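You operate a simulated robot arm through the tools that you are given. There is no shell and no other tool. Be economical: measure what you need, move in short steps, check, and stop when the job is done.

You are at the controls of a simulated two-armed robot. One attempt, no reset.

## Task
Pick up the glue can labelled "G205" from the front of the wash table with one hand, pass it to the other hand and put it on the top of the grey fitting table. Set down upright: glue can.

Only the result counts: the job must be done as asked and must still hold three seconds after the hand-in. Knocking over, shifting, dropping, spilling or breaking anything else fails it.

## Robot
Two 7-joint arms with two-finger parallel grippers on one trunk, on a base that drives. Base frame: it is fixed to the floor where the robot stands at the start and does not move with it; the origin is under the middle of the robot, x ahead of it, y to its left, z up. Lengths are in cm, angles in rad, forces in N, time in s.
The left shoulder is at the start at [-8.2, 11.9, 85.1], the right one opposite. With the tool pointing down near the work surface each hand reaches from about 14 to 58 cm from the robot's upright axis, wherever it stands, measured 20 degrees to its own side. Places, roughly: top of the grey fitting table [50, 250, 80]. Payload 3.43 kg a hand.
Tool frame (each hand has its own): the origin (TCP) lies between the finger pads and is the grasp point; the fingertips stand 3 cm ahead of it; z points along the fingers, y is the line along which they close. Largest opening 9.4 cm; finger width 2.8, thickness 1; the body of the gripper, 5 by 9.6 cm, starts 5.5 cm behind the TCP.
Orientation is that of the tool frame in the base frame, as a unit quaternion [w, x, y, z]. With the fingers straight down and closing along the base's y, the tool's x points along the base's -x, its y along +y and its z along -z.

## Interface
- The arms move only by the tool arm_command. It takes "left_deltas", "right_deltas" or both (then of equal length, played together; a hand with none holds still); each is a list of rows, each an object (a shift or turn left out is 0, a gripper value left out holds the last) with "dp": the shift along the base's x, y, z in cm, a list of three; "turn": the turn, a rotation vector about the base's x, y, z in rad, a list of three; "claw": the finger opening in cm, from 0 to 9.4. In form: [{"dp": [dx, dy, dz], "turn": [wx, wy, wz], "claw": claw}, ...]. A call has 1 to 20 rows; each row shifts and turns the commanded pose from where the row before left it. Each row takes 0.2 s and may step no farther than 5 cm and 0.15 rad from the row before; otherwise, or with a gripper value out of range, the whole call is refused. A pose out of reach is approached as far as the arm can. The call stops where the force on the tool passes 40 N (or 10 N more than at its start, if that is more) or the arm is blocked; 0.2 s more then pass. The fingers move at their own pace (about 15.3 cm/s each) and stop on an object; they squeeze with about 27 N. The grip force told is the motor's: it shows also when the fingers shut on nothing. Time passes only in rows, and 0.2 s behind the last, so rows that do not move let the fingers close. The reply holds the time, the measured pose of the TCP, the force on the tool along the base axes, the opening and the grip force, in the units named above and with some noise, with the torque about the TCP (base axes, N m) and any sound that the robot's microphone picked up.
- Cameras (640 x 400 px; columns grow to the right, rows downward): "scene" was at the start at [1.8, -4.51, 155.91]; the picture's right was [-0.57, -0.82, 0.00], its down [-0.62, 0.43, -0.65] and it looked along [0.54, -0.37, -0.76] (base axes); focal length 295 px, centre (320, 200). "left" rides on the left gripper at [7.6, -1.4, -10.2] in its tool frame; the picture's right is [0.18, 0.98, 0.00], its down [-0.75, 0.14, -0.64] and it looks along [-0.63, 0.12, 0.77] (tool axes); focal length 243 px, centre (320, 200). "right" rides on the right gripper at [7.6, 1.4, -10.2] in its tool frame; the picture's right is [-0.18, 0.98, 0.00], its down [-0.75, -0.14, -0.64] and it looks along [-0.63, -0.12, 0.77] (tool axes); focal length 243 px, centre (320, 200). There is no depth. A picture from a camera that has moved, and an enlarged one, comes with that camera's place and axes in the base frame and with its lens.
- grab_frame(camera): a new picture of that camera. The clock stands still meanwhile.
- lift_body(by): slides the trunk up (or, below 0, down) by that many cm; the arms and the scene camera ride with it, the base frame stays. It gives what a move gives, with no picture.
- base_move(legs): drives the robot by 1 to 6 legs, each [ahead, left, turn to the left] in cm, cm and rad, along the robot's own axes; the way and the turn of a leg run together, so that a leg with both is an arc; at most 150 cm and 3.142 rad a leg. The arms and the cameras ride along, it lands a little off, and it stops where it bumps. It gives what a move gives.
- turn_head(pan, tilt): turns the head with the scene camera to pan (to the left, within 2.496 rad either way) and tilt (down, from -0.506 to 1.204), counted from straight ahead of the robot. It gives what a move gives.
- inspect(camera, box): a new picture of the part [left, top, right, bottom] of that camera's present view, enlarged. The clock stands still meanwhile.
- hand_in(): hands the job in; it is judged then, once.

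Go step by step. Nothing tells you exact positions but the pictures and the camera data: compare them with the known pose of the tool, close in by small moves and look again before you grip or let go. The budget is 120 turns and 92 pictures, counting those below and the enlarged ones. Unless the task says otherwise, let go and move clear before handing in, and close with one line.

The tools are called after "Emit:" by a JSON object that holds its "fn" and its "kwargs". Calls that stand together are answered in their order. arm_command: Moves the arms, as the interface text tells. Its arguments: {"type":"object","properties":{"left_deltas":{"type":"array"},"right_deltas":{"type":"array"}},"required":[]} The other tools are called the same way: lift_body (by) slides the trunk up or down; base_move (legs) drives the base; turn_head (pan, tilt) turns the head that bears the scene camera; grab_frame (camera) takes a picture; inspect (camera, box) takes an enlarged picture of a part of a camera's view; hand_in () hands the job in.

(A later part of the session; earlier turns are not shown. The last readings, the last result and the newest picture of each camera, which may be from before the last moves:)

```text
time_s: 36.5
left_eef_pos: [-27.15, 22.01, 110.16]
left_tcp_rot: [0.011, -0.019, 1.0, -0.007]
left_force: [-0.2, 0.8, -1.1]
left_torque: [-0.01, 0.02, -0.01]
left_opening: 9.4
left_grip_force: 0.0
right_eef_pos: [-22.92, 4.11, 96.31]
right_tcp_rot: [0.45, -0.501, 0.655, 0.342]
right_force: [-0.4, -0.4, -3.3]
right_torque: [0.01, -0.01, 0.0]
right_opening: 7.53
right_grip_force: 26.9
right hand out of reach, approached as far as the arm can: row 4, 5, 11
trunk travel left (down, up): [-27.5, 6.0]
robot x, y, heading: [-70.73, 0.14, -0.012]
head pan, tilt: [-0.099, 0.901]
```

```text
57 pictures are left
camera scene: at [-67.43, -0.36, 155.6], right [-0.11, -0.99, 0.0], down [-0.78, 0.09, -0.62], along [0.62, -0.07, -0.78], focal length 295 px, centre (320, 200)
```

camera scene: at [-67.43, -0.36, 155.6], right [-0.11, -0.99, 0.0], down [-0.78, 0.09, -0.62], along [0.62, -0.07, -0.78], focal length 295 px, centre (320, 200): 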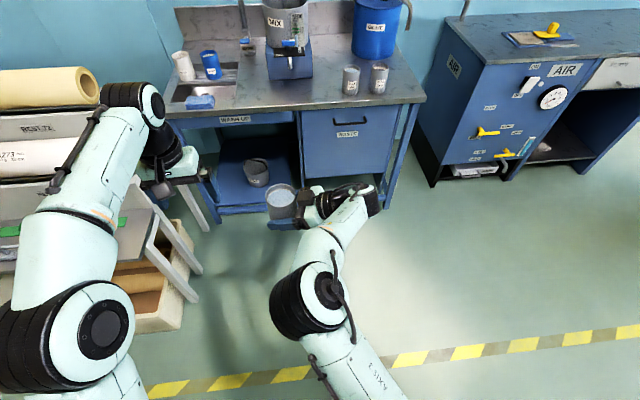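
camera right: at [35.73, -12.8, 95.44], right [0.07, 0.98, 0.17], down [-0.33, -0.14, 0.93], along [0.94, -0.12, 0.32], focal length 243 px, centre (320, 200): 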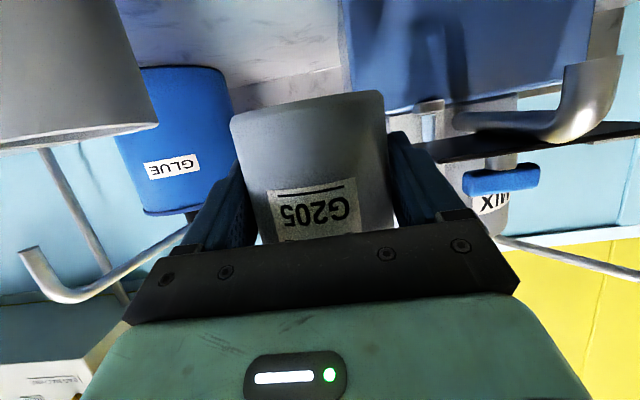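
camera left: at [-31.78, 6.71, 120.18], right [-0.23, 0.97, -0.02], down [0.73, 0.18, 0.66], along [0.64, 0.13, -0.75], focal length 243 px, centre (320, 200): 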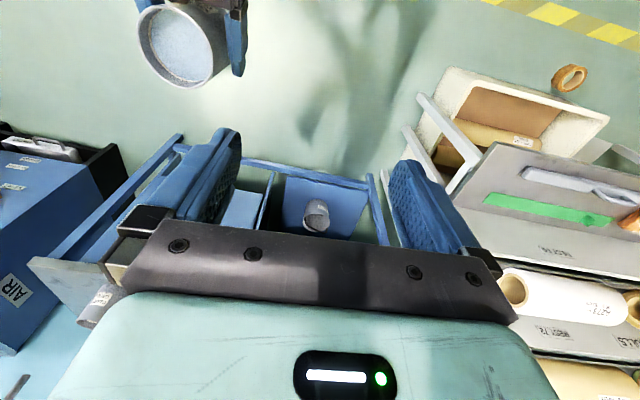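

That worked: the right elbow stays near centre and the can is at y≈4. I'll shift the can a further 5 cm left for more clearance.

Emit:
{"fn": "arm_command", "kwargs": {"right_deltas": [{"dp": [0, 0.8, 0]}, {"dp": [0, 1.2, 0]}, {"dp": [0, 1.2, 0]}, {"dp": [0, 1.2, 0]}, {"dp": [0, 0.8, 0]}]}}

Emit:
{"fn": "grab_frame", "kwargs": {"camera": "scene"}}

Emit:
{"fn": "grab_frame", "kwargs": {"camera": "left"}}

```text
time_s: 37.7
left_eef_pos: [-27.13, 21.98, 110.15]
left_tcp_rot: [0.011, -0.019, 1.0, -0.008]
left_force: [-0.3, 0.0, 0.2]
left_torque: [0.02, 0.01, -0.02]
left_opening: 9.39
left_grip_force: 0.0
right_eef_pos: [-22.75, 9.24, 96.29]
right_tcp_rot: [0.45, -0.5, 0.656, 0.342]
right_force: [-0.5, -0.2, -3.4]
right_torque: [0.01, 0.03, 0.03]
right_opening: 7.59
right_grip_force: 27.3
trunk travel left (down, up): [-27.5, 6.0]
robot x, y, heading: [-69.89, 0.4, -0.009]
head pan, tilt: [-0.099, 0.901]
```

```text
56 pictures are left
camera scene: at [-67.39, -0.36, 155.6], right [-0.11, -0.99, 0.0], down [-0.78, 0.09, -0.62], along [0.62, -0.07, -0.78], focal length 295 px, centre (320, 200)
```

scene: 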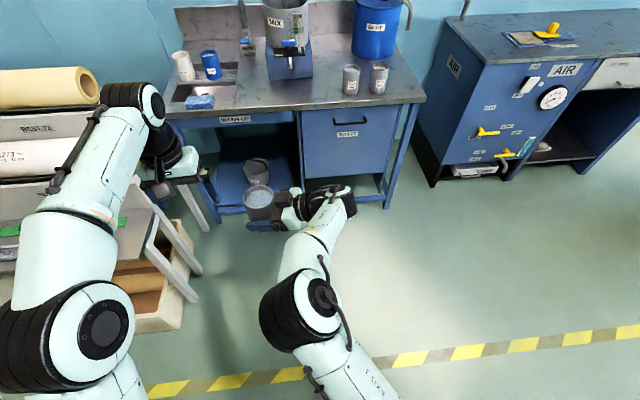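

```text
55 pictures are left
camera left: at [-34.88, 20.54, 120.27], right [-0.22, 0.97, -0.02], down [0.73, 0.18, 0.66], along [0.64, 0.13, -0.75], focal length 243 px, centre (320, 200)
```

left: 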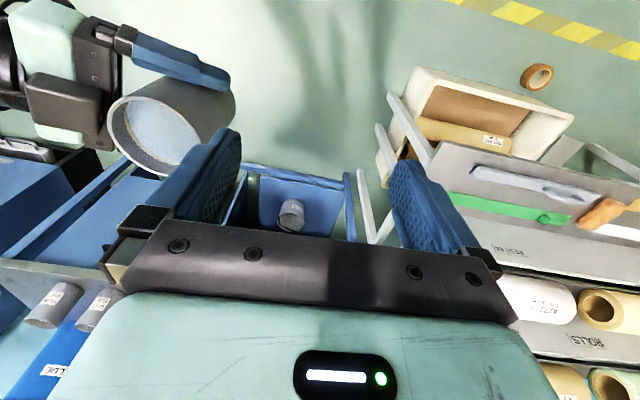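

The right hand now points left with its fingers along ±x. I'll yaw the left hand to match so its fingers land on the same sides of the can as the right's, clear of the right palm, then look.

Emit:
{"fn": "arm_command", "kwargs": {"left_deltas": [{"turn": [0.016, 0.022, 0.1]}, {"turn": [0, 0, 0.14]}, {"turn": [0, 0, 0.14]}, {"turn": [0, 0, 0.14]}, {"turn": [0, 0, 0.14]}, {"turn": [0, 0, 0.14]}, {"turn": [0, 0, 0.14]}, {"turn": [0, 0, 0.14]}, {"turn": [0, 0, 0.14]}]}}

Emit:
{"fn": "grab_frame", "kwargs": {"camera": "scene"}}

Emit:
{"fn": "grab_frame", "kwargs": {"camera": "left"}}

```text
time_s: 39.7
left_eef_pos: [-26.98, 21.95, 109.95]
left_tcp_rot: [0.0, -0.59, 0.808, 0.001]
left_force: [0.2, -0.1, 0.0]
left_torque: [-0.01, 0.01, 0.0]
left_opening: 9.39
left_grip_force: 0.0
right_eef_pos: [-22.56, 9.12, 96.33]
right_tcp_rot: [0.45, -0.501, 0.656, 0.341]
right_force: [-0.7, -0.2, -4.5]
right_torque: [0.0, 0.0, 0.03]
right_opening: 7.57
right_grip_force: 27.1
trunk travel left (down, up): [-27.5, 6.0]
robot x, y, heading: [-70.45, 0.18, -0.012]
head pan, tilt: [-0.099, 0.901]
```

```text
54 pictures are left
camera scene: at [-67.39, -0.37, 155.6], right [-0.11, -0.99, 0.0], down [-0.78, 0.09, -0.62], along [0.62, -0.07, -0.78], focal length 295 px, centre (320, 200)
```

scene: 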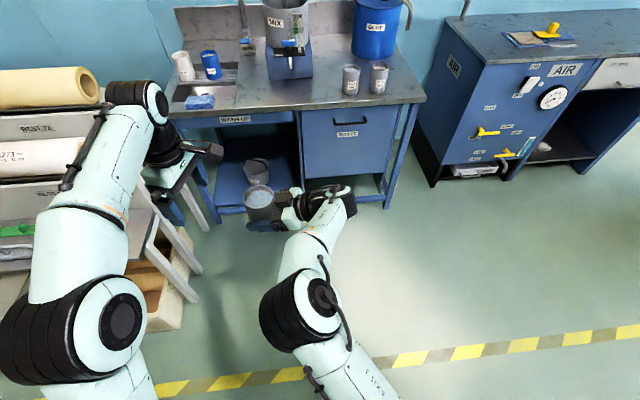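

```text
53 pictures are left
camera left: at [-27.96, 14.4, 120.3], right [-0.99, 0.12, 0.0], down [0.1, 0.76, 0.64], along [0.08, 0.64, -0.77], focal length 243 px, centre (320, 200)
```

left: 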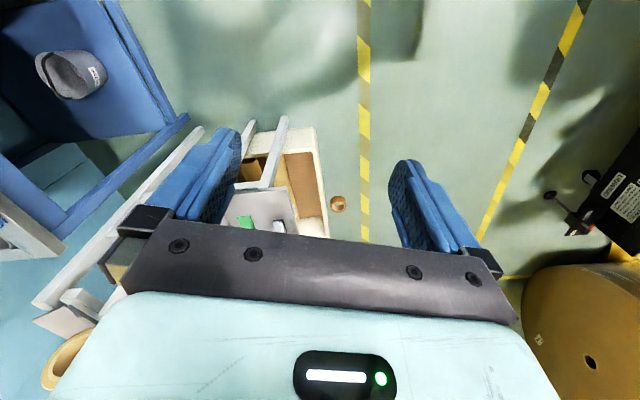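

Left yaw is good and the hand is exactly vertical. Now a precise look at the can's rim.

Emit:
{"fn": "inspect", "kwargs": {"camera": "scene", "box": [210, 160, 306, 220]}}

Emit:
{"fn": "arm_command", "kwargs": {"left_deltas": [{"dp": [0, 3, 0]}]}}

Emit:
{"fn": "grab_frame", "kwargs": {"camera": "right"}}

```text
6.67 times, centred on (258, 190) of scene
camera zoom: at [-67.39, -0.37, 155.6], right [-0.11, -0.99, 0.0], down [-0.78, 0.09, -0.62], along [0.62, -0.07, -0.78], focal length 1967 px, centre (733, 267)
```

zoom: 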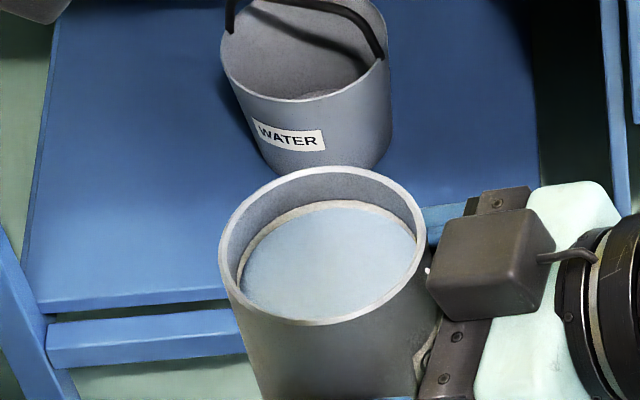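

```text
time_s: 40.1
left_eef_pos: [-27.06, 25.18, 109.89]
left_tcp_rot: [-0.001, -0.589, 0.808, 0.0]
left_force: [-0.5, -0.6, 0.1]
left_torque: [0.01, 0.01, 0.01]
left_opening: 9.39
left_grip_force: 0.1
right_eef_pos: [-22.73, 9.32, 96.24]
right_tcp_rot: [0.45, -0.501, 0.655, 0.342]
right_force: [0.1, -0.6, -4.3]
right_torque: [0.03, -0.01, 0.0]
right_opening: 7.53
right_grip_force: 27.0
trunk travel left (down, up): [-27.5, 6.0]
robot x, y, heading: [-70.11, 0.04, -0.011]
head pan, tilt: [-0.099, 0.901]
```

```text
51 pictures are left
camera right: at [-27.36, -2.3, 92.71], right [-0.93, 0.32, 0.17], down [0.05, -0.35, 0.94], along [0.36, 0.88, 0.31], focal length 243 px, centre (320, 200)
```

right: 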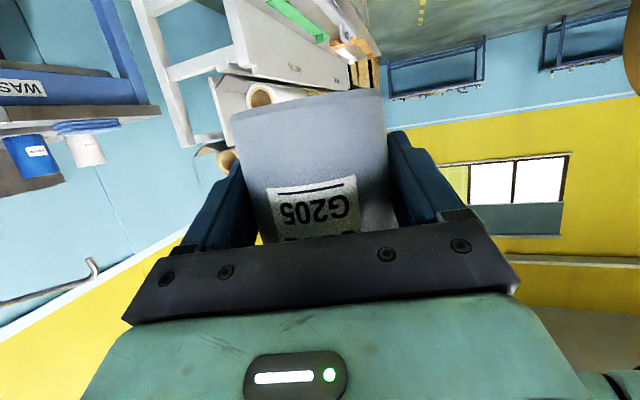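

The can is unchanged in the grip, with its axis at about [-22.5, 9.3] and rim z≈102. I'll bring the left hand above it at z 110.

Emit:
{"fn": "arm_command", "kwargs": {"left_deltas": [{"dp": [1.5, -1.5, 0]}, {"dp": [1.5, -2.5, 0]}, {"dp": [1.5, -2.5, 0]}, {"dp": [0, -2.5, 0]}, {"dp": [0, -2.5, 0]}, {"dp": [0, -2.5, 0]}, {"dp": [0, -1.8, 0]}]}}

Emit:
{"fn": "grab_frame", "kwargs": {"camera": "scene"}}

Emit:
{"fn": "grab_frame", "kwargs": {"camera": "left"}}

```text
time_s: 41.7
left_eef_pos: [-22.5, 9.39, 109.88]
left_tcp_rot: [-0.001, -0.588, 0.809, 0.001]
left_force: [-0.3, 0.1, 0.1]
left_torque: [0.01, 0.01, -0.03]
left_opening: 9.37
left_grip_force: 0.1
right_eef_pos: [-22.62, 9.15, 96.31]
right_tcp_rot: [0.45, -0.501, 0.656, 0.342]
right_force: [0.4, 0.4, -3.6]
right_torque: [-0.02, 0.02, 0.01]
right_opening: 7.54
right_grip_force: 27.1
trunk travel left (down, up): [-27.5, 6.0]
robot x, y, heading: [-70.36, 0.52, -0.013]
head pan, tilt: [-0.099, 0.901]
```

```text
50 pictures are left
camera scene: at [-67.33, -0.41, 155.59], right [-0.11, -0.99, 0.0], down [-0.78, 0.09, -0.62], along [0.62, -0.07, -0.78], focal length 295 px, centre (320, 200)
```

scene: 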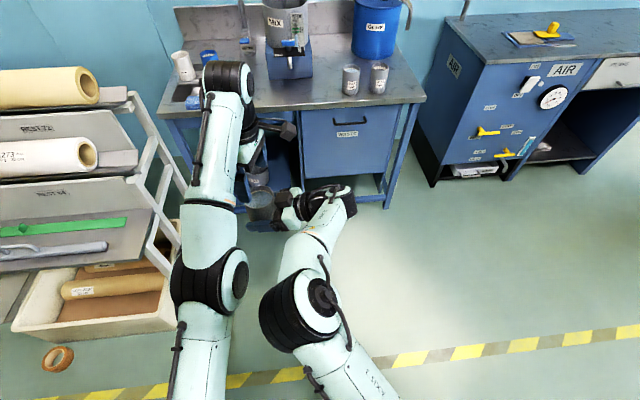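

```text
49 pictures are left
camera left: at [-23.4, 1.68, 120.23], right [-0.99, 0.13, 0.0], down [0.1, 0.76, 0.64], along [0.08, 0.64, -0.77], focal length 243 px, centre (320, 200)
```

left: 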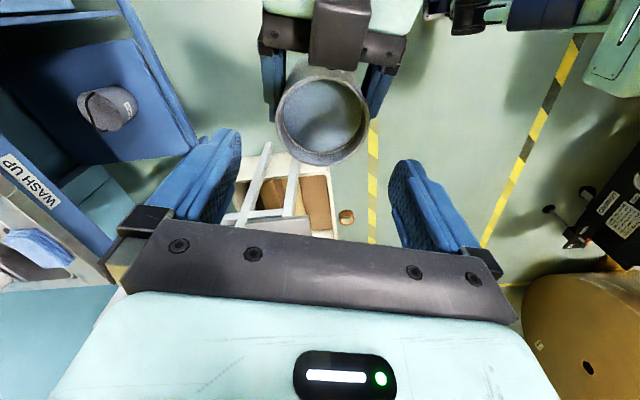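

The left hand is centred over the can. Descending part-way to check.

Emit:
{"fn": "arm_command", "kwargs": {"left_deltas": [{"dp": [0, 0, -1.5]}, {"dp": [0, 0, -1.5]}, {"dp": [0, 0, -1.3]}]}}

Emit:
{"fn": "grab_frame", "kwargs": {"camera": "left"}}

Emit:
{"fn": "inspect", "kwargs": {"camera": "scene", "box": [210, 100, 338, 240]}}

Emit:
{"fn": "grab_frame", "kwargs": {"camera": "right"}}

```text
time_s: 42.5
left_eef_pos: [-21.07, 9.6, 106.83]
left_tcp_rot: [0.0, -0.589, 0.808, 0.001]
left_force: [0.0, -0.1, 0.4]
left_torque: [0.0, -0.01, 0.0]
left_opening: 9.42
left_grip_force: 0.1
left hand out of reach, approached as far as the arm can: row 1, 2, 3
right_eef_pos: [-22.76, 9.27, 96.39]
right_tcp_rot: [0.45, -0.501, 0.656, 0.341]
right_force: [-0.2, -0.1, -3.3]
right_torque: [-0.02, 0.01, 0.0]
right_opening: 7.57
right_grip_force: 26.7
trunk travel left (down, up): [-27.5, 6.0]
robot x, y, heading: [-70.36, 0.57, -0.008]
head pan, tilt: [-0.099, 0.901]
```

```text
48 pictures are left
camera left: at [-22.09, 1.91, 117.32], right [-0.99, 0.13, 0.0], down [0.1, 0.76, 0.64], along [0.08, 0.64, -0.77], focal length 243 px, centre (320, 200)
```

left: 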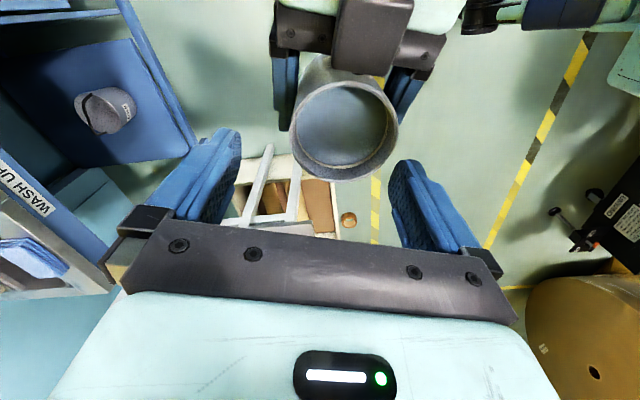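

```text
2.86 times, centred on (274, 170) of scene
camera zoom: at [-67.4, -0.37, 155.6], right [-0.11, -0.99, 0.0], down [-0.78, 0.09, -0.62], along [0.62, -0.07, -0.78], focal length 843 px, centre (451, 286)
```

zoom: 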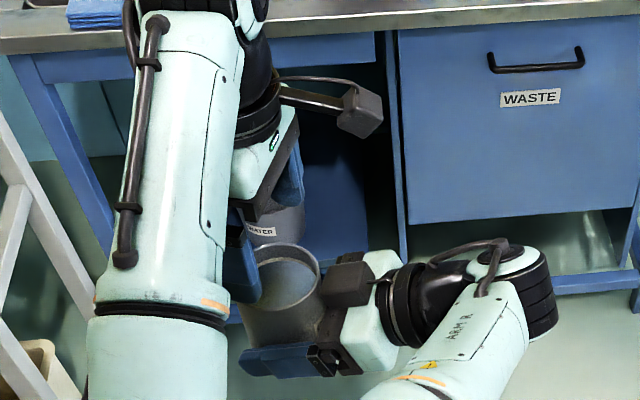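

```text
46 pictures are left
camera right: at [-27.37, -2.37, 92.71], right [-0.93, 0.32, 0.17], down [0.05, -0.35, 0.93], along [0.36, 0.88, 0.31], focal length 243 px, centre (320, 200)
```

right: 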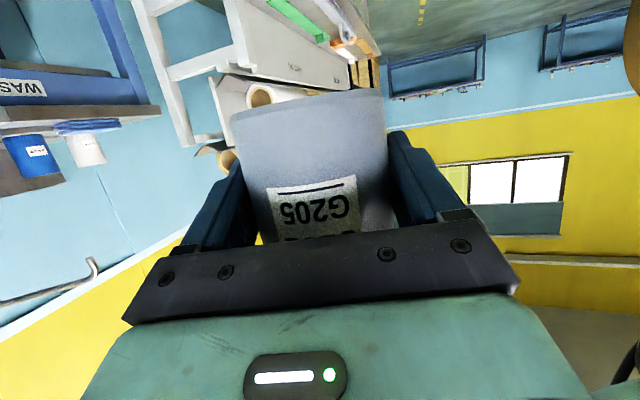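

The left arm won't go lower there, so it settled at [-21.07, 9.6, 106.8]. I'll raise the can into the left hand instead. First, a precise alignment picture.

Emit:
{"fn": "inspect", "kwargs": {"camera": "left", "box": [240, 40, 432, 200]}}

```text
2.50 times, centred on (336, 120) of left
camera zoom: at [-22.09, 1.91, 117.32], right [-0.99, 0.13, 0.0], down [0.1, 0.76, 0.64], along [0.08, 0.64, -0.77], focal length 606 px, centre (280, 400)
```

zoom: 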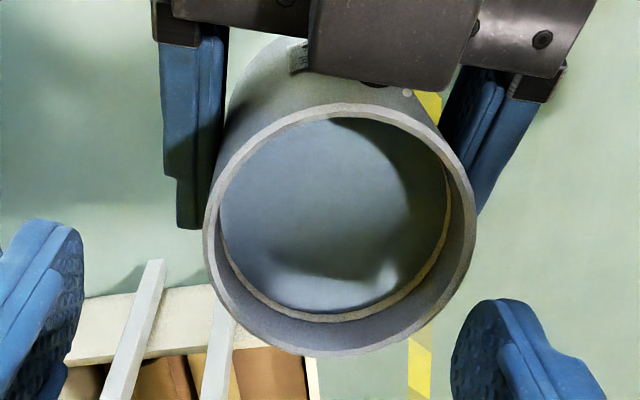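

The rim centre is at about [-22.9, 9.2, 101.6]. I'll shift the can under the left hand axis, still below the fingertips, and recheck.

Emit:
{"fn": "arm_command", "kwargs": {"right_deltas": [{"dp": [0.6, 0.15, 0]}, {"dp": [0.6, 0.15, 0]}, {"dp": [0.5, 0.1, 0]}]}}

Emit:
{"fn": "inspect", "kwargs": {"camera": "left", "box": [224, 40, 416, 200]}}

```text
time_s: 43.3
left_eef_pos: [-21.11, 9.68, 107.05]
left_tcp_rot: [0.0, -0.588, 0.809, 0.002]
left_force: [-0.5, 0.7, 1.2]
left_torque: [-0.01, -0.01, 0.0]
left_opening: 9.4
left_grip_force: 0.1
right_eef_pos: [-20.97, 9.67, 96.32]
right_tcp_rot: [0.451, -0.5, 0.655, 0.342]
right_force: [-0.7, 0.1, -3.1]
right_torque: [0.0, -0.03, 0.0]
right_opening: 7.55
right_grip_force: 27.1
trunk travel left (down, up): [-27.5, 6.0]
robot x, y, heading: [-70.07, 0.31, -0.012]
head pan, tilt: [-0.099, 0.901]
```

```text
2.50 times, centred on (320, 120) of left
camera zoom: at [-22.06, 1.92, 117.31], right [-0.99, 0.13, 0.0], down [0.1, 0.76, 0.64], along [0.08, 0.64, -0.77], focal length 606 px, centre (320, 400)
```

zoom: 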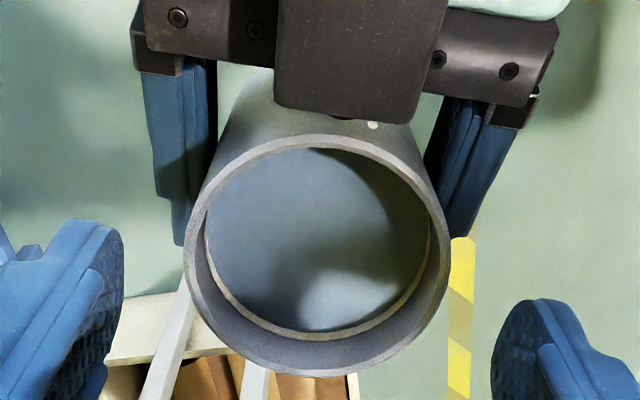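

Aligned to within 2–3 mm. I'll raise the can 4.8 cm between the left fingers.

Emit:
{"fn": "arm_command", "kwargs": {"right_deltas": [{"dp": [0, 0, 0.8]}, {"dp": [0, 0, 1]}, {"dp": [0, 0, 1]}, {"dp": [0, 0, 1]}, {"dp": [0, 0, 0.9]}]}}

Emit:
{"fn": "grab_frame", "kwargs": {"camera": "left"}}

Emit:
{"fn": "inspect", "kwargs": {"camera": "scene", "box": [210, 120, 338, 220]}}

```text
time_s: 44.5
left_eef_pos: [-21.14, 9.57, 106.84]
left_tcp_rot: [0.001, -0.589, 0.808, 0.002]
left_force: [-0.7, 0.0, 0.0]
left_torque: [-0.01, -0.01, 0.0]
left_opening: 9.4
left_grip_force: 0.1
right_eef_pos: [-20.95, 9.52, 101.08]
right_tcp_rot: [0.45, -0.5, 0.656, 0.342]
right_force: [0.3, 0.1, -3.9]
right_torque: [0.01, -0.01, 0.0]
right_opening: 7.56
right_grip_force: 26.9
trunk travel left (down, up): [-27.5, 6.0]
robot x, y, heading: [-70.04, 0.1, -0.01]
head pan, tilt: [-0.099, 0.901]
```

```text
43 pictures are left
camera left: at [-22.08, 1.91, 117.32], right [-0.99, 0.13, 0.0], down [0.1, 0.76, 0.64], along [0.08, 0.64, -0.77], focal length 243 px, centre (320, 200)
```

left: 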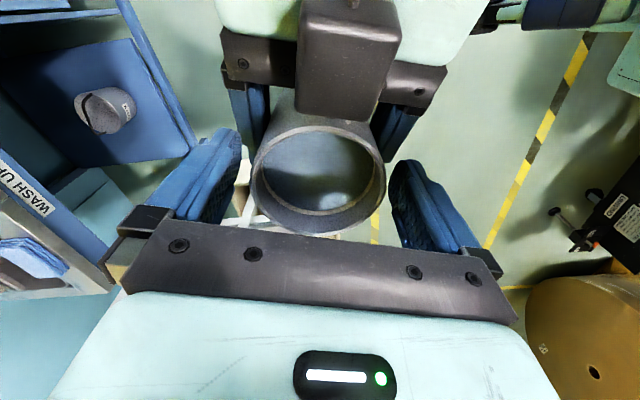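

```text
4.00 times, centred on (274, 170) of scene
camera zoom: at [-67.39, -0.37, 155.6], right [-0.11, -0.99, 0.0], down [-0.78, 0.09, -0.62], along [0.62, -0.07, -0.78], focal length 1180 px, centre (504, 320)
```

zoom: 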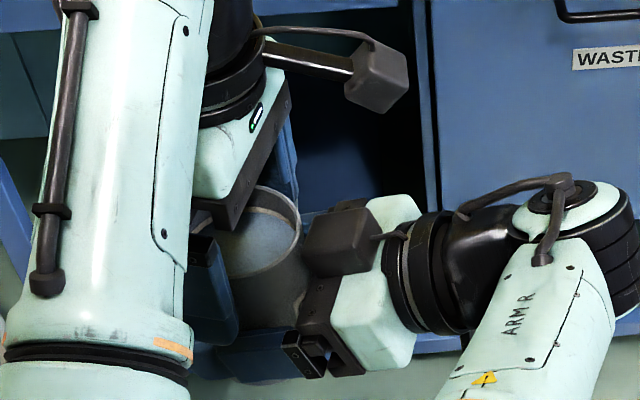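

The rim sits about 2.2 cm inside the left fingers and is centred. Closing the left hand gently.

Emit:
{"fn": "arm_command", "kwargs": {"left_deltas": [{"claw": 8.4}, {"claw": 7.9}, {"claw": 7.5}, {"claw": 7.0}, {"claw": 6.0}, {"claw": 6.0}]}}

Emit:
{"fn": "inspect", "kwargs": {"camera": "left", "box": [160, 80, 480, 280]}}

```text
time_s: 45.9
left_eef_pos: [-21.08, 9.59, 106.9]
left_tcp_rot: [0.0, -0.588, 0.809, 0.001]
left_force: [6.2, 2.2, -0.3]
left_torque: [-0.09, -0.37, -0.09]
left_opening: 7.13
left_grip_force: 26.8
right_eef_pos: [-21.11, 9.62, 100.97]
right_tcp_rot: [0.45, -0.501, 0.655, 0.342]
right_force: [-6.5, -1.1, -2.5]
right_torque: [0.07, 0.07, 0.11]
right_opening: 7.55
right_grip_force: 27.1
trunk travel left (down, up): [-27.5, 6.0]
robot x, y, heading: [-69.84, 0.47, -0.008]
head pan, tilt: [-0.099, 0.901]
```

```text
2.00 times, centred on (320, 180) of left
camera zoom: at [-22.06, 1.92, 117.31], right [-0.99, 0.13, 0.0], down [0.1, 0.76, 0.64], along [0.08, 0.64, -0.77], focal length 485 px, centre (320, 240)
```

zoom: 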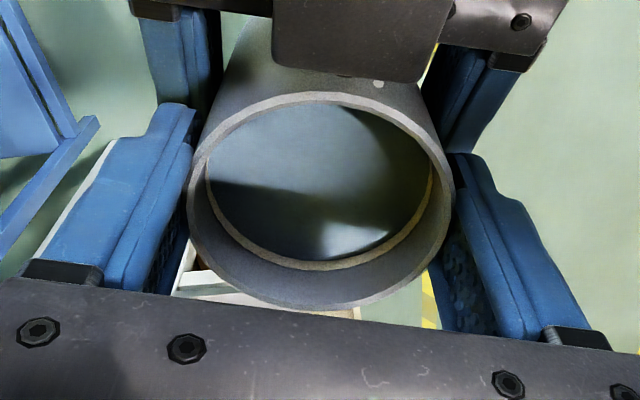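

Both hands hold the can. Opening the right hand slowly, with no motion yet.

Emit:
{"fn": "arm_command", "kwargs": {"right_deltas": [{"claw": 7.8}, {"claw": 8.4}, {"claw": 9.4}, {"claw": 9.4}]}}

Emit:
{"fn": "inspect", "kwargs": {"camera": "left", "box": [160, 80, 480, 280]}}

Emit:
{"fn": "grab_frame", "kwargs": {"camera": "right"}}

```text
time_s: 46.9
left_eef_pos: [-21.05, 9.5, 107.06]
left_tcp_rot: [0.0, -0.588, 0.809, 0.0]
left_force: [0.0, -0.4, 0.6]
left_torque: [0.02, 0.0, 0.04]
left_opening: 7.15
left_grip_force: 26.5
right_eef_pos: [-21.03, 9.67, 100.97]
right_tcp_rot: [0.452, -0.499, 0.656, 0.341]
right_force: [-0.6, -0.9, -0.7]
right_torque: [0.01, 0.01, 0.01]
right_opening: 9.42
right_grip_force: 0.1
trunk travel left (down, up): [-27.5, 6.0]
robot x, y, heading: [-70.18, 0.73, -0.007]
head pan, tilt: [-0.099, 0.901]
```

```text
2.00 times, centred on (320, 180) of left
camera zoom: at [-22.07, 1.92, 117.31], right [-0.99, 0.13, 0.0], down [0.1, 0.76, 0.64], along [0.08, 0.64, -0.77], focal length 485 px, centre (320, 240)
```

zoom: 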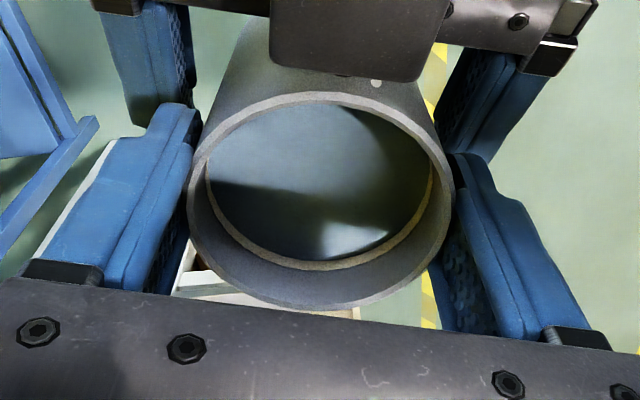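

```text
39 pictures are left
camera right: at [-25.66, -1.95, 97.36], right [-0.93, 0.32, 0.17], down [0.05, -0.35, 0.93], along [0.36, 0.88, 0.31], focal length 243 px, centre (320, 200)
```

right: 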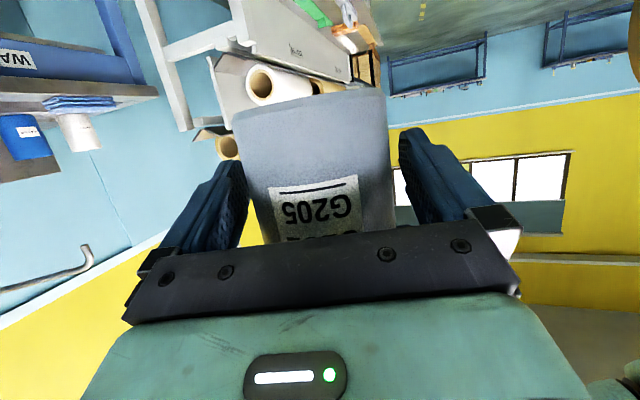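

Right hand is open and the can hasn't moved in view. I'll do a short pause to recheck the load on the left hand, with a small right retreat.

Emit:
{"fn": "arm_command", "kwargs": {"right_deltas": [{"dp": [0, 0, 0]}, {"dp": [-0.13, -0.48, 0]}, {"dp": [-0.13, -0.48, 0]}]}}

Emit:
{"fn": "inspect", "kwargs": {"camera": "left", "box": [160, 80, 480, 280]}}

```text
time_s: 47.7
left_eef_pos: [-21.08, 9.52, 107.02]
left_tcp_rot: [0.0, -0.589, 0.808, 0.002]
left_force: [-0.5, 0.2, -0.2]
left_torque: [0.0, 0.01, -0.02]
left_opening: 7.13
left_grip_force: 27.2
right_eef_pos: [-21.29, 8.6, 100.89]
right_tcp_rot: [0.45, -0.501, 0.656, 0.341]
right_force: [0.2, 1.0, -0.5]
right_torque: [0.0, 0.03, 0.01]
right_opening: 9.4
right_grip_force: 0.1
trunk travel left (down, up): [-27.5, 6.0]
robot x, y, heading: [-70.38, 0.56, -0.012]
head pan, tilt: [-0.099, 0.901]
```

```text
2.00 times, centred on (320, 180) of left
camera zoom: at [-22.07, 1.91, 117.31], right [-0.99, 0.13, 0.0], down [0.1, 0.76, 0.64], along [0.08, 0.64, -0.77], focal length 485 px, centre (320, 240)
```

zoom: 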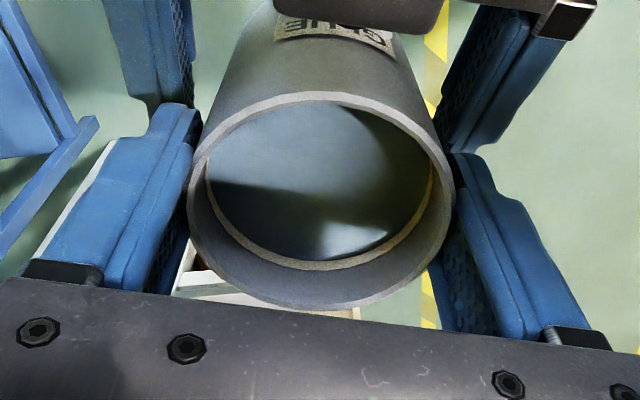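

The can stays fixed in the left hand while the right retreats. Continuing the right hand's retreat.

Emit:
{"fn": "arm_command", "kwargs": {"right_deltas": [{"dp": [-0.3, -1.2, -0.2]}, {"dp": [-0.3, -1.5, -0.2]}, {"dp": [-0.3, -2, -0.3]}, {"dp": [-0.3, -2, -0.3]}, {"dp": [0, -2.5, 0]}, {"dp": [0, -3, 0]}, {"dp": [0, -3, 0]}, {"dp": [0, -3, 0]}]}}

Emit:
{"fn": "grab_frame", "kwargs": {"camera": "scene"}}

Emit:
{"fn": "grab_frame", "kwargs": {"camera": "right"}}

```text
time_s: 49.5
left_eef_pos: [-21.08, 9.61, 106.89]
left_tcp_rot: [0.001, -0.588, 0.809, 0.001]
left_force: [0.3, 0.0, 0.3]
left_torque: [0.0, 0.03, 0.04]
left_opening: 7.11
left_grip_force: 27.1
right_eef_pos: [-26.81, -5.17, 101.23]
right_tcp_rot: [0.45, -0.502, 0.655, 0.342]
right_force: [0.3, -0.1, 1.2]
right_torque: [0.02, 0.01, 0.0]
right_opening: 9.41
right_grip_force: 0.0
right hand out of reach, approached as far as the arm can: row 5, 6, 7, 8
trunk travel left (down, up): [-27.5, 6.0]
robot x, y, heading: [-70.45, 0.57, -0.012]
head pan, tilt: [-0.099, 0.901]
```

```text
37 pictures are left
camera scene: at [-67.4, -0.4, 155.6], right [-0.11, -0.99, 0.0], down [-0.78, 0.09, -0.62], along [0.62, -0.07, -0.78], focal length 295 px, centre (320, 200)
```

scene: 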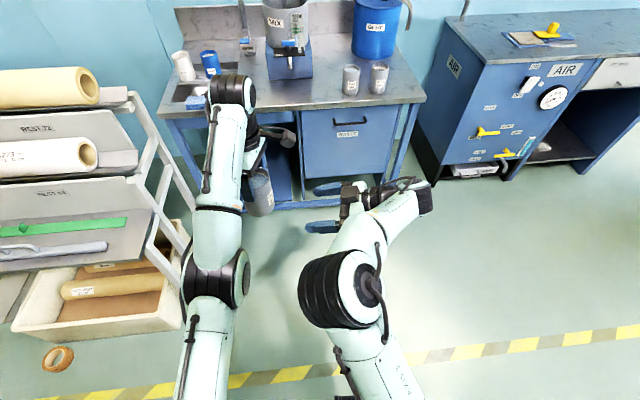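

```text
36 pictures are left
camera right: at [-31.48, -16.76, 97.69], right [-0.93, 0.32, 0.17], down [0.05, -0.35, 0.94], along [0.36, 0.88, 0.31], focal length 243 px, centre (320, 200)
```

right: 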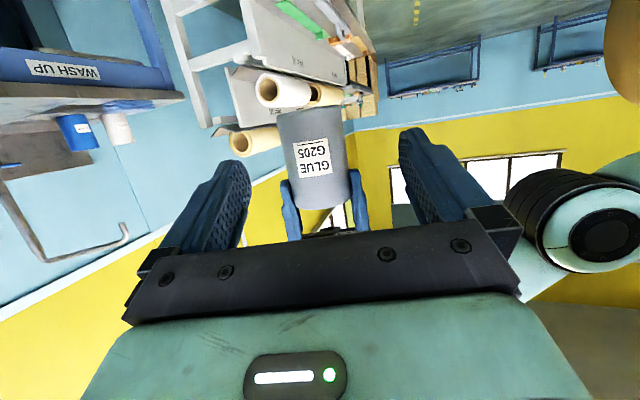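

The handover is done and the left hand holds the can upright. I'll back to x≈-88 to clear the trolley and slide left along the aisle.

Emit:
{"fn": "base_move", "kwargs": {"legs": [[-18, 0, 0.012], [0, 75, 0], [0, 75, 0]]}}

Emit:
{"fn": "turn_head", "kwargs": {"pan": 0.6, "tilt": 0.7}}

Emit:
{"fn": "grab_frame", "kwargs": {"camera": "scene"}}

```text
time_s: 64.1
left_eef_pos: [-39.68, 159.43, 106.87]
left_tcp_rot: [0.0, -0.595, 0.804, 0.001]
left_force: [0.0, 0.2, -0.8]
left_torque: [0.01, -0.01, 0.01]
left_opening: 7.12
left_grip_force: 26.9
right_eef_pos: [-45.18, 144.65, 101.2]
right_tcp_rot: [0.448, -0.506, 0.651, 0.344]
right_force: [0.2, 0.5, -0.2]
right_torque: [0.01, 0.01, -0.02]
right_opening: 9.42
right_grip_force: 0.1
trunk travel left (down, up): [-27.5, 6.0]
robot x, y, heading: [-89.12, 149.47, 0.007]
head pan, tilt: [-0.099, 0.901]
```

```text
time_s: 65.1
left_eef_pos: [-39.69, 159.29, 106.94]
left_tcp_rot: [0.0, -0.595, 0.804, 0.001]
left_force: [-0.3, -0.6, 0.7]
left_torque: [0.03, 0.0, 0.0]
left_opening: 7.12
left_grip_force: 26.7
right_eef_pos: [-45.3, 144.69, 101.26]
right_tcp_rot: [0.448, -0.506, 0.651, 0.345]
right_force: [0.0, -0.4, -0.2]
right_torque: [-0.02, -0.04, 0.0]
right_opening: 9.39
right_grip_force: 0.1
trunk travel left (down, up): [-27.5, 6.0]
robot x, y, heading: [-88.96, 149.66, 0.01]
head pan, tilt: [0.6, 0.7]
```

```text
35 pictures are left
camera scene: at [-86.36, 154.35, 157.21], right [0.57, -0.82, 0.0], down [-0.53, -0.37, -0.76], along [0.63, 0.43, -0.64], focal length 295 px, centre (320, 200)
```

scene: 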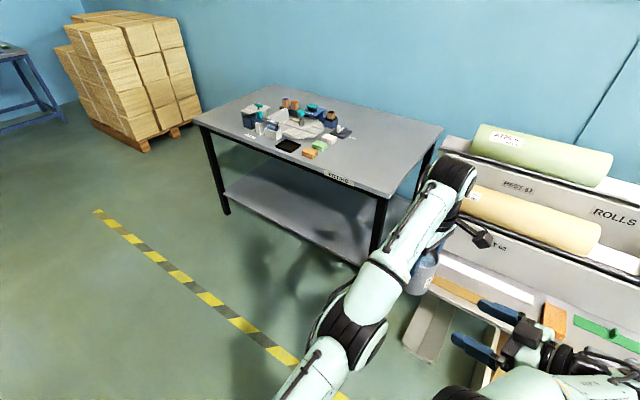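

The fitting table spans x≈8–85 and y≈184–308, and its near corner area around [20, 207] is free. First I'll tuck the right hand back to a pointing-down pose beside the robot, so it won't sweep over the table.

Emit:
{"fn": "arm_command", "kwargs": {"right_deltas": [{"dp": [0, -2, 0], "turn": [0, 0, -0.145]}, {"dp": [0, -2, 0], "turn": [0, 0, -0.145]}, {"dp": [0, -2, 0], "turn": [0, 0, -0.145]}, {"dp": [0, -2, 0], "turn": [0, 0, -0.145]}, {"dp": [0, -2, 0], "turn": [0, 0, -0.145]}, {"dp": [0, -2, 0], "turn": [0, 0, -0.145]}, {"dp": [0, -2, 0], "turn": [0, 0, -0.145]}, {"dp": [0, -2, 0], "turn": [0, 0, -0.145]}, {"dp": [0, -2, 0], "turn": [0, 0, -0.14]}]}}

Emit:
{"fn": "arm_command", "kwargs": {"right_deltas": [{"dp": [-1, -0.5, 1], "turn": [0, 0.134, 0]}, {"dp": [-1, -0.5, 1], "turn": [0, 0.134, 0]}, {"dp": [-1.5, -0.5, 1], "turn": [0, 0.134, 0]}, {"dp": [-1.5, -0.5, 1], "turn": [0, 0.134, 0]}, {"dp": [-2, -1, 1], "turn": [0, 0.134, 0]}, {"dp": [-2, -1, 1], "turn": [0, 0.134, 0]}, {"dp": [-2, -1, 1], "turn": [0, 0.134, 0]}, {"dp": [-2, -1, 1], "turn": [0, 0.134, 0]}, {"dp": [-2, -1, 1], "turn": [0, 0.134, 0]}]}}

Emit:
{"fn": "grab_frame", "kwargs": {"camera": "scene"}}

```text
time_s: 67.1
left_eef_pos: [-39.69, 159.41, 106.95]
left_tcp_rot: [-0.001, -0.595, 0.804, 0.001]
left_force: [0.8, -0.7, -0.6]
left_torque: [0.01, -0.02, -0.01]
left_opening: 7.12
left_grip_force: 27.0
right_eef_pos: [-45.32, 126.65, 101.27]
right_tcp_rot: [0.564, -0.008, 0.826, 0.002]
right_force: [0.2, -0.6, 0.3]
right_torque: [-0.02, -0.03, 0.01]
right_opening: 9.4
right_grip_force: 0.0
trunk travel left (down, up): [-27.5, 6.0]
robot x, y, heading: [-88.8, 149.53, 0.009]
head pan, tilt: [0.6, 0.7]
```

```text
time_s: 69.1
left_eef_pos: [-39.64, 159.31, 106.95]
left_tcp_rot: [0.0, -0.594, 0.804, 0.002]
left_force: [1.0, -0.7, 0.6]
left_torque: [0.04, 0.0, 0.02]
left_opening: 7.12
left_grip_force: 26.9
right_eef_pos: [-59.66, 119.63, 110.2]
right_tcp_rot: [0.024, -0.006, 1.0, 0.004]
right_force: [0.0, -0.2, -0.1]
right_torque: [0.03, -0.01, 0.02]
right_opening: 9.41
right_grip_force: 0.0
right hand out of reach, approached as far as the arm can: row 3
trunk travel left (down, up): [-27.5, 6.0]
robot x, y, heading: [-88.63, 149.57, 0.002]
head pan, tilt: [0.6, 0.7]
```

```text
34 pictures are left
camera scene: at [-86.35, 154.35, 157.21], right [0.57, -0.82, 0.0], down [-0.53, -0.37, -0.76], along [0.63, 0.44, -0.64], focal length 295 px, centre (320, 200)
```

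scene: 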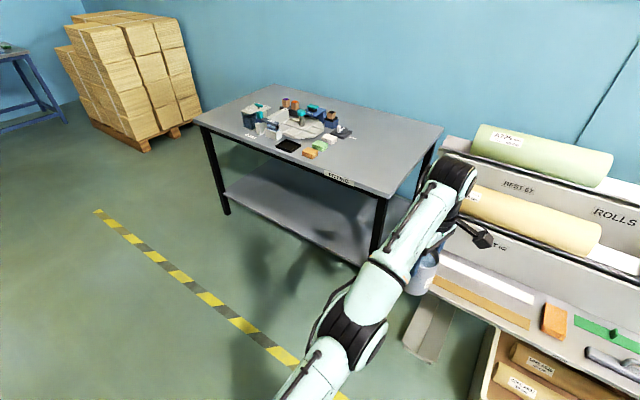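

The right hand is tucked in. Driving left to y≈198, then forward part-way toward the table.

Emit:
{"fn": "base_move", "kwargs": {"legs": [[0, 48.5, 0], [44, 0, 0]]}}

Emit:
{"fn": "turn_head", "kwargs": {"pan": 0.2, "tilt": 0.95}}

Emit:
{"fn": "grab_frame", "kwargs": {"camera": "scene"}}

Emit:
{"fn": "grab_frame", "kwargs": {"camera": "left"}}

```text
time_s: 76.3
left_eef_pos: [3.83, 209.4, 106.92]
left_tcp_rot: [-0.001, -0.595, 0.804, 0.001]
left_force: [0.1, 0.2, 0.2]
left_torque: [0.01, -0.03, 0.03]
left_opening: 7.12
left_grip_force: 27.1
right_eef_pos: [-15.94, 169.57, 110.29]
right_tcp_rot: [0.025, -0.007, 1.0, 0.003]
right_force: [-0.5, 0.3, 0.7]
right_torque: [-0.02, -0.01, 0.01]
right_opening: 9.4
right_grip_force: 0.1
trunk travel left (down, up): [-27.5, 6.0]
robot x, y, heading: [-45.12, 199.42, 0.006]
head pan, tilt: [0.6, 0.7]
```

```text
time_s: 77.1
left_eef_pos: [3.95, 209.42, 107.04]
left_tcp_rot: [0.0, -0.595, 0.804, 0.001]
left_force: [-0.7, 0.0, -0.1]
left_torque: [0.01, -0.04, -0.03]
left_opening: 7.08
left_grip_force: 27.1
right_eef_pos: [-15.98, 169.74, 110.2]
right_tcp_rot: [0.026, -0.006, 1.0, 0.004]
right_force: [0.6, -0.4, 0.2]
right_torque: [0.03, -0.01, 0.01]
right_opening: 9.39
right_grip_force: 0.0
trunk travel left (down, up): [-27.5, 6.0]
robot x, y, heading: [-45.54, 199.62, 0.01]
head pan, tilt: [0.201, 0.949]
```

```text
33 pictures are left
camera scene: at [-42.7, 200.91, 155.24], right [0.21, -0.98, 0.0], down [-0.8, -0.17, -0.58], along [0.57, 0.12, -0.81], focal length 295 px, centre (320, 200)
```

scene: 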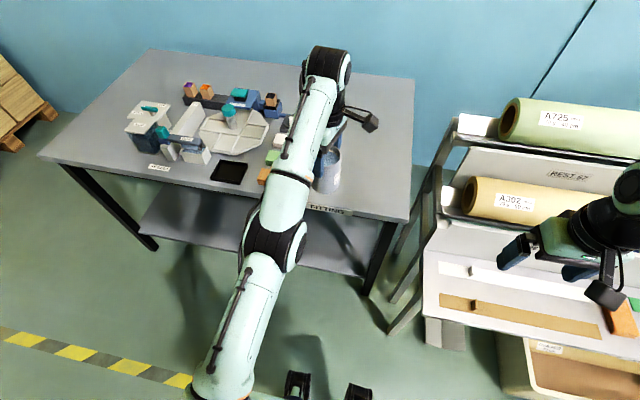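

```text
32 pictures are left
camera left: at [2.97, 201.79, 117.31], right [-0.99, 0.11, 0.0], down [0.08, 0.76, 0.64], along [0.07, 0.64, -0.77], focal length 243 px, centre (320, 200)
```

left: 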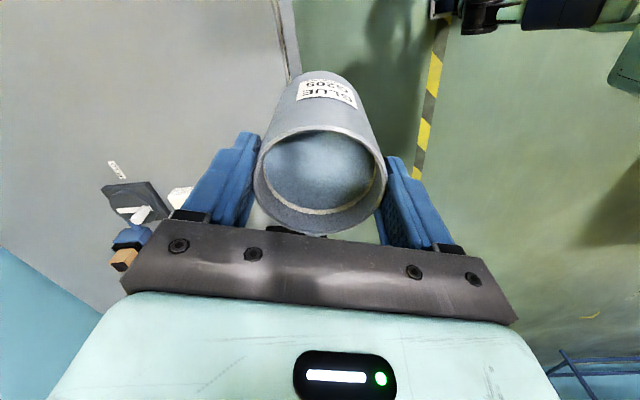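

Robot front is well clear of the table. I'll go forward 15.5 cm to put the can over the free area at about [19.5, 207].

Emit:
{"fn": "base_move", "kwargs": {"legs": [[15.5, -2.5, 0]]}}

Emit:
{"fn": "grab_frame", "kwargs": {"camera": "scene"}}

Emit:
{"fn": "grab_frame", "kwargs": {"camera": "left"}}

```text
time_s: 78.5
left_eef_pos: [19.45, 207.1, 106.96]
left_tcp_rot: [-0.001, -0.596, 0.803, 0.001]
left_force: [0.6, 0.0, -3.4]
left_torque: [-0.03, -0.01, 0.02]
left_opening: 7.14
left_grip_force: 27.0
right_eef_pos: [-0.43, 167.23, 110.21]
right_tcp_rot: [0.025, -0.006, 1.0, 0.004]
right_force: [-0.3, -0.3, 0.3]
right_torque: [0.0, 0.01, -0.01]
right_opening: 9.41
right_grip_force: 0.0
trunk travel left (down, up): [-27.5, 6.0]
robot x, y, heading: [-29.55, 197.24, 0.009]
head pan, tilt: [0.201, 0.949]
```

```text
31 pictures are left
camera scene: at [-27.12, 198.51, 155.23], right [0.21, -0.98, 0.0], down [-0.8, -0.17, -0.58], along [0.57, 0.12, -0.81], focal length 295 px, centre (320, 200)
```

scene: 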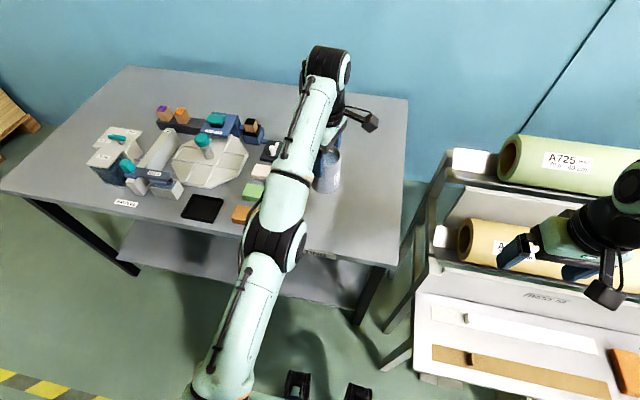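

```text
30 pictures are left
camera left: at [18.52, 199.41, 117.3], right [-0.99, 0.11, 0.0], down [0.08, 0.76, 0.64], along [0.07, 0.64, -0.77], focal length 243 px, centre (320, 200)
```

left: 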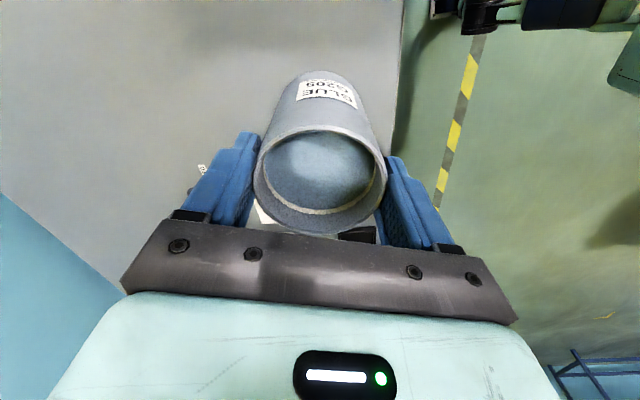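

The can is over the free corner of the table, and the wrist now reads the can's weight of about 3.4 N. I'll pull the right hand back from the trolley before lowering the trunk.

Emit:
{"fn": "arm_command", "kwargs": {"right_deltas": [{"dp": [-3, 0.5, 0]}, {"dp": [-3, 0.5, 0]}, {"dp": [-3, 0.5, 0]}, {"dp": [-2, 0.5, 0]}]}}

Emit:
{"fn": "lift_body", "kwargs": {"by": -8}}

Emit:
{"fn": "grab_frame", "kwargs": {"camera": "scene"}}

Emit:
{"fn": "grab_frame", "kwargs": {"camera": "left"}}

```text
time_s: 79.5
left_eef_pos: [19.34, 207.09, 106.96]
left_tcp_rot: [-0.001, -0.596, 0.803, 0.002]
left_force: [1.0, -0.9, -3.6]
left_torque: [-0.03, -0.02, 0.0]
left_opening: 7.14
left_grip_force: 27.3
right_eef_pos: [-11.34, 169.2, 110.16]
right_tcp_rot: [0.025, -0.006, 1.0, 0.005]
right_force: [0.0, -0.6, -0.3]
right_torque: [-0.03, 0.0, -0.01]
right_opening: 9.39
right_grip_force: 0.0
trunk travel left (down, up): [-27.5, 6.0]
robot x, y, heading: [-29.75, 197.14, 0.011]
head pan, tilt: [0.201, 0.949]
```

```text
time_s: 80.7
left_eef_pos: [17.94, 207.06, 97.27]
left_tcp_rot: [-0.014, -0.595, 0.804, 0.011]
left_force: [0.2, 0.8, -3.7]
left_torque: [0.0, 0.03, -0.01]
left_opening: 7.13
left_grip_force: 27.3
right_eef_pos: [-11.4, 169.29, 102.14]
right_tcp_rot: [0.026, -0.008, 1.0, 0.005]
right_force: [0.4, 0.3, -0.6]
right_torque: [-0.01, 0.02, -0.03]
right_opening: 9.41
right_grip_force: 0.1
trunk travel left (down, up): [-19.5, 14.0]
robot x, y, heading: [-29.74, 197.51, 0.007]
head pan, tilt: [0.201, 0.949]
```

```text
29 pictures are left
camera scene: at [-26.93, 198.53, 147.2], right [0.21, -0.98, 0.0], down [-0.8, -0.17, -0.58], along [0.57, 0.12, -0.81], focal length 295 px, centre (320, 200)
```

scene: 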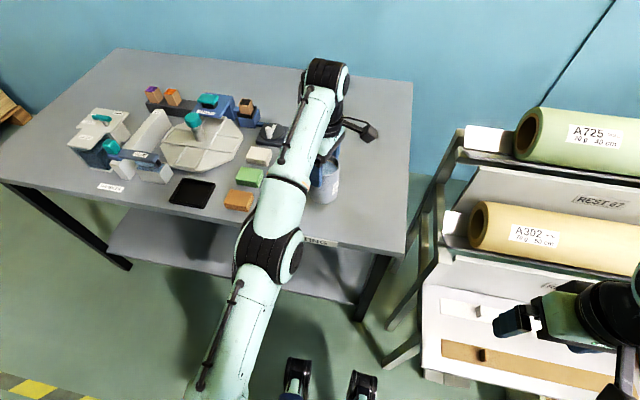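

```text
28 pictures are left
camera left: at [17.53, 199.42, 107.64], right [-0.99, 0.11, 0.03], down [0.11, 0.76, 0.64], along [0.04, 0.64, -0.77], focal length 243 px, centre (320, 200)
```

left: 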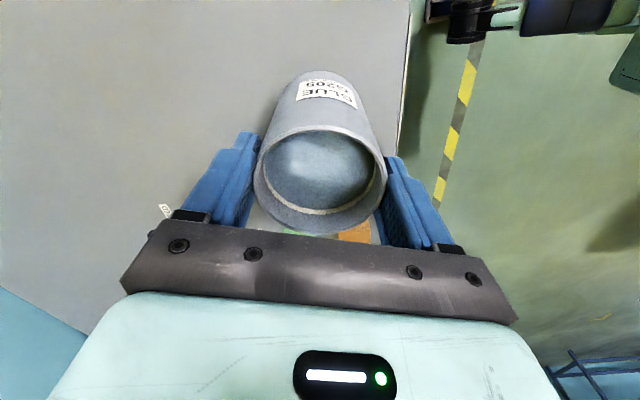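

The trunk came down, and the arm settled to its earlier commanded spot with a 2° tilt. I'll correct the tilt.

Emit:
{"fn": "arm_command", "kwargs": {"left_deltas": [{"turn": [0, -0.018, 0]}, {"turn": [0, -0.018, 0]}, {}]}}

Emit:
{"fn": "inspect", "kwargs": {"camera": "scene", "box": [220, 100, 412, 260]}}

```text
time_s: 81.5
left_eef_pos: [18.37, 207.14, 97.45]
left_tcp_rot: [0.0, -0.595, 0.804, 0.001]
left_force: [0.3, -0.1, -4.3]
left_torque: [-0.04, -0.01, 0.02]
left_opening: 7.09
left_grip_force: 27.0
left hand out of reach, approached as far as the arm can: row 2
right_eef_pos: [-11.36, 169.35, 102.24]
right_tcp_rot: [0.025, -0.006, 1.0, 0.004]
right_force: [-0.6, 0.9, 0.0]
right_torque: [-0.02, 0.01, -0.02]
right_opening: 9.39
right_grip_force: 0.1
trunk travel left (down, up): [-19.5, 14.0]
robot x, y, heading: [-29.81, 197.17, 0.008]
head pan, tilt: [0.201, 0.949]
```

```text
2.50 times, centred on (316, 180) of scene
camera zoom: at [-26.96, 198.52, 147.19], right [0.21, -0.98, 0.0], down [-0.8, -0.17, -0.58], along [0.57, 0.12, -0.81], focal length 738 px, centre (330, 250)
```

zoom: 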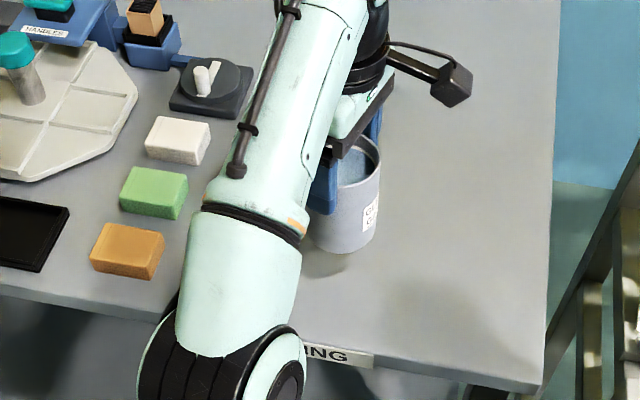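

Vertical again, with an estimated 7 cm still to go. Lowering the trunk 4.5 cm and looking.

Emit:
{"fn": "lift_body", "kwargs": {"by": -4.5}}

Emit:
{"fn": "inspect", "kwargs": {"camera": "scene", "box": [220, 100, 412, 260]}}

Emit:
{"fn": "grab_frame", "kwargs": {"camera": "left"}}

```text
time_s: 82.4
left_eef_pos: [18.43, 207.04, 92.93]
left_tcp_rot: [0.001, -0.596, 0.803, 0.0]
left_force: [0.7, -0.9, -3.5]
left_torque: [-0.01, 0.04, 0.01]
left_opening: 7.12
left_grip_force: 27.1
right_eef_pos: [-11.43, 169.24, 97.69]
right_tcp_rot: [0.025, -0.006, 1.0, 0.004]
right_force: [0.0, 0.3, 0.4]
right_torque: [0.0, 0.02, 0.01]
right_opening: 9.44
right_grip_force: 0.0
trunk travel left (down, up): [-15.0, 18.5]
robot x, y, heading: [-29.66, 197.04, 0.014]
head pan, tilt: [0.201, 0.949]
```

```text
2.50 times, centred on (316, 180) of scene
camera zoom: at [-26.39, 198.53, 142.79], right [0.21, -0.98, 0.0], down [-0.8, -0.17, -0.58], along [0.57, 0.12, -0.81], focal length 738 px, centre (330, 250)
```

zoom: 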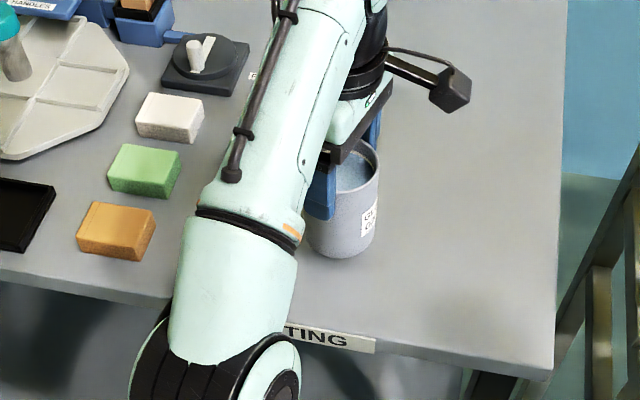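

```text
25 pictures are left
camera left: at [17.47, 199.38, 103.29], right [-0.99, 0.11, 0.0], down [0.08, 0.76, 0.64], along [0.07, 0.64, -0.77], focal length 243 px, centre (320, 200)
```

left: 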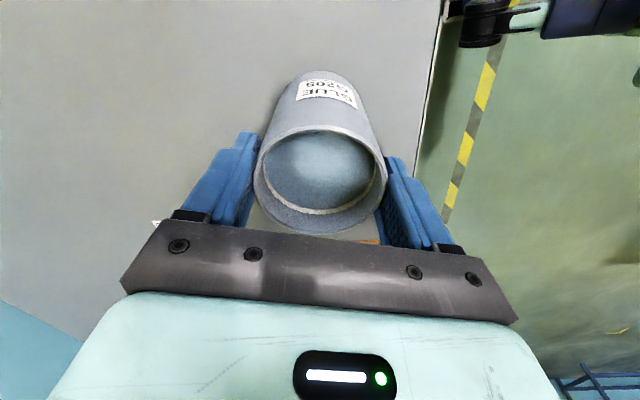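

The edge views agree on a table height of z≈80, so about 3 cm remain. Lowering 1.8 cm, then in small steps watching the force.

Emit:
{"fn": "lift_body", "kwargs": {"by": -1.8}}

Emit:
{"fn": "inspect", "kwargs": {"camera": "scene", "box": [270, 110, 398, 230]}}

```text
time_s: 83.0
left_eef_pos: [18.41, 207.03, 91.11]
left_tcp_rot: [0.002, -0.596, 0.803, 0.0]
left_force: [0.9, -0.8, -3.3]
left_torque: [0.01, 0.0, -0.01]
left_opening: 7.14
left_grip_force: 27.1
right_eef_pos: [-11.42, 169.28, 95.84]
right_tcp_rot: [0.025, -0.006, 1.0, 0.003]
right_force: [-0.1, -0.4, -0.1]
right_torque: [0.02, -0.03, 0.01]
right_opening: 9.39
right_grip_force: 0.1
trunk travel left (down, up): [-13.2, 20.3]
robot x, y, heading: [-29.31, 197.53, 0.016]
head pan, tilt: [0.201, 0.949]
```

```text
3.33 times, centred on (334, 170) of scene
camera zoom: at [-26.01, 198.54, 140.93], right [0.21, -0.98, 0.0], down [-0.8, -0.17, -0.58], along [0.57, 0.12, -0.81], focal length 984 px, centre (273, 300)
```

zoom: 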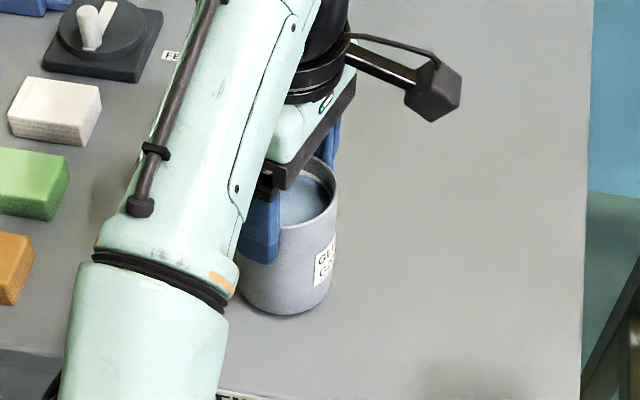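

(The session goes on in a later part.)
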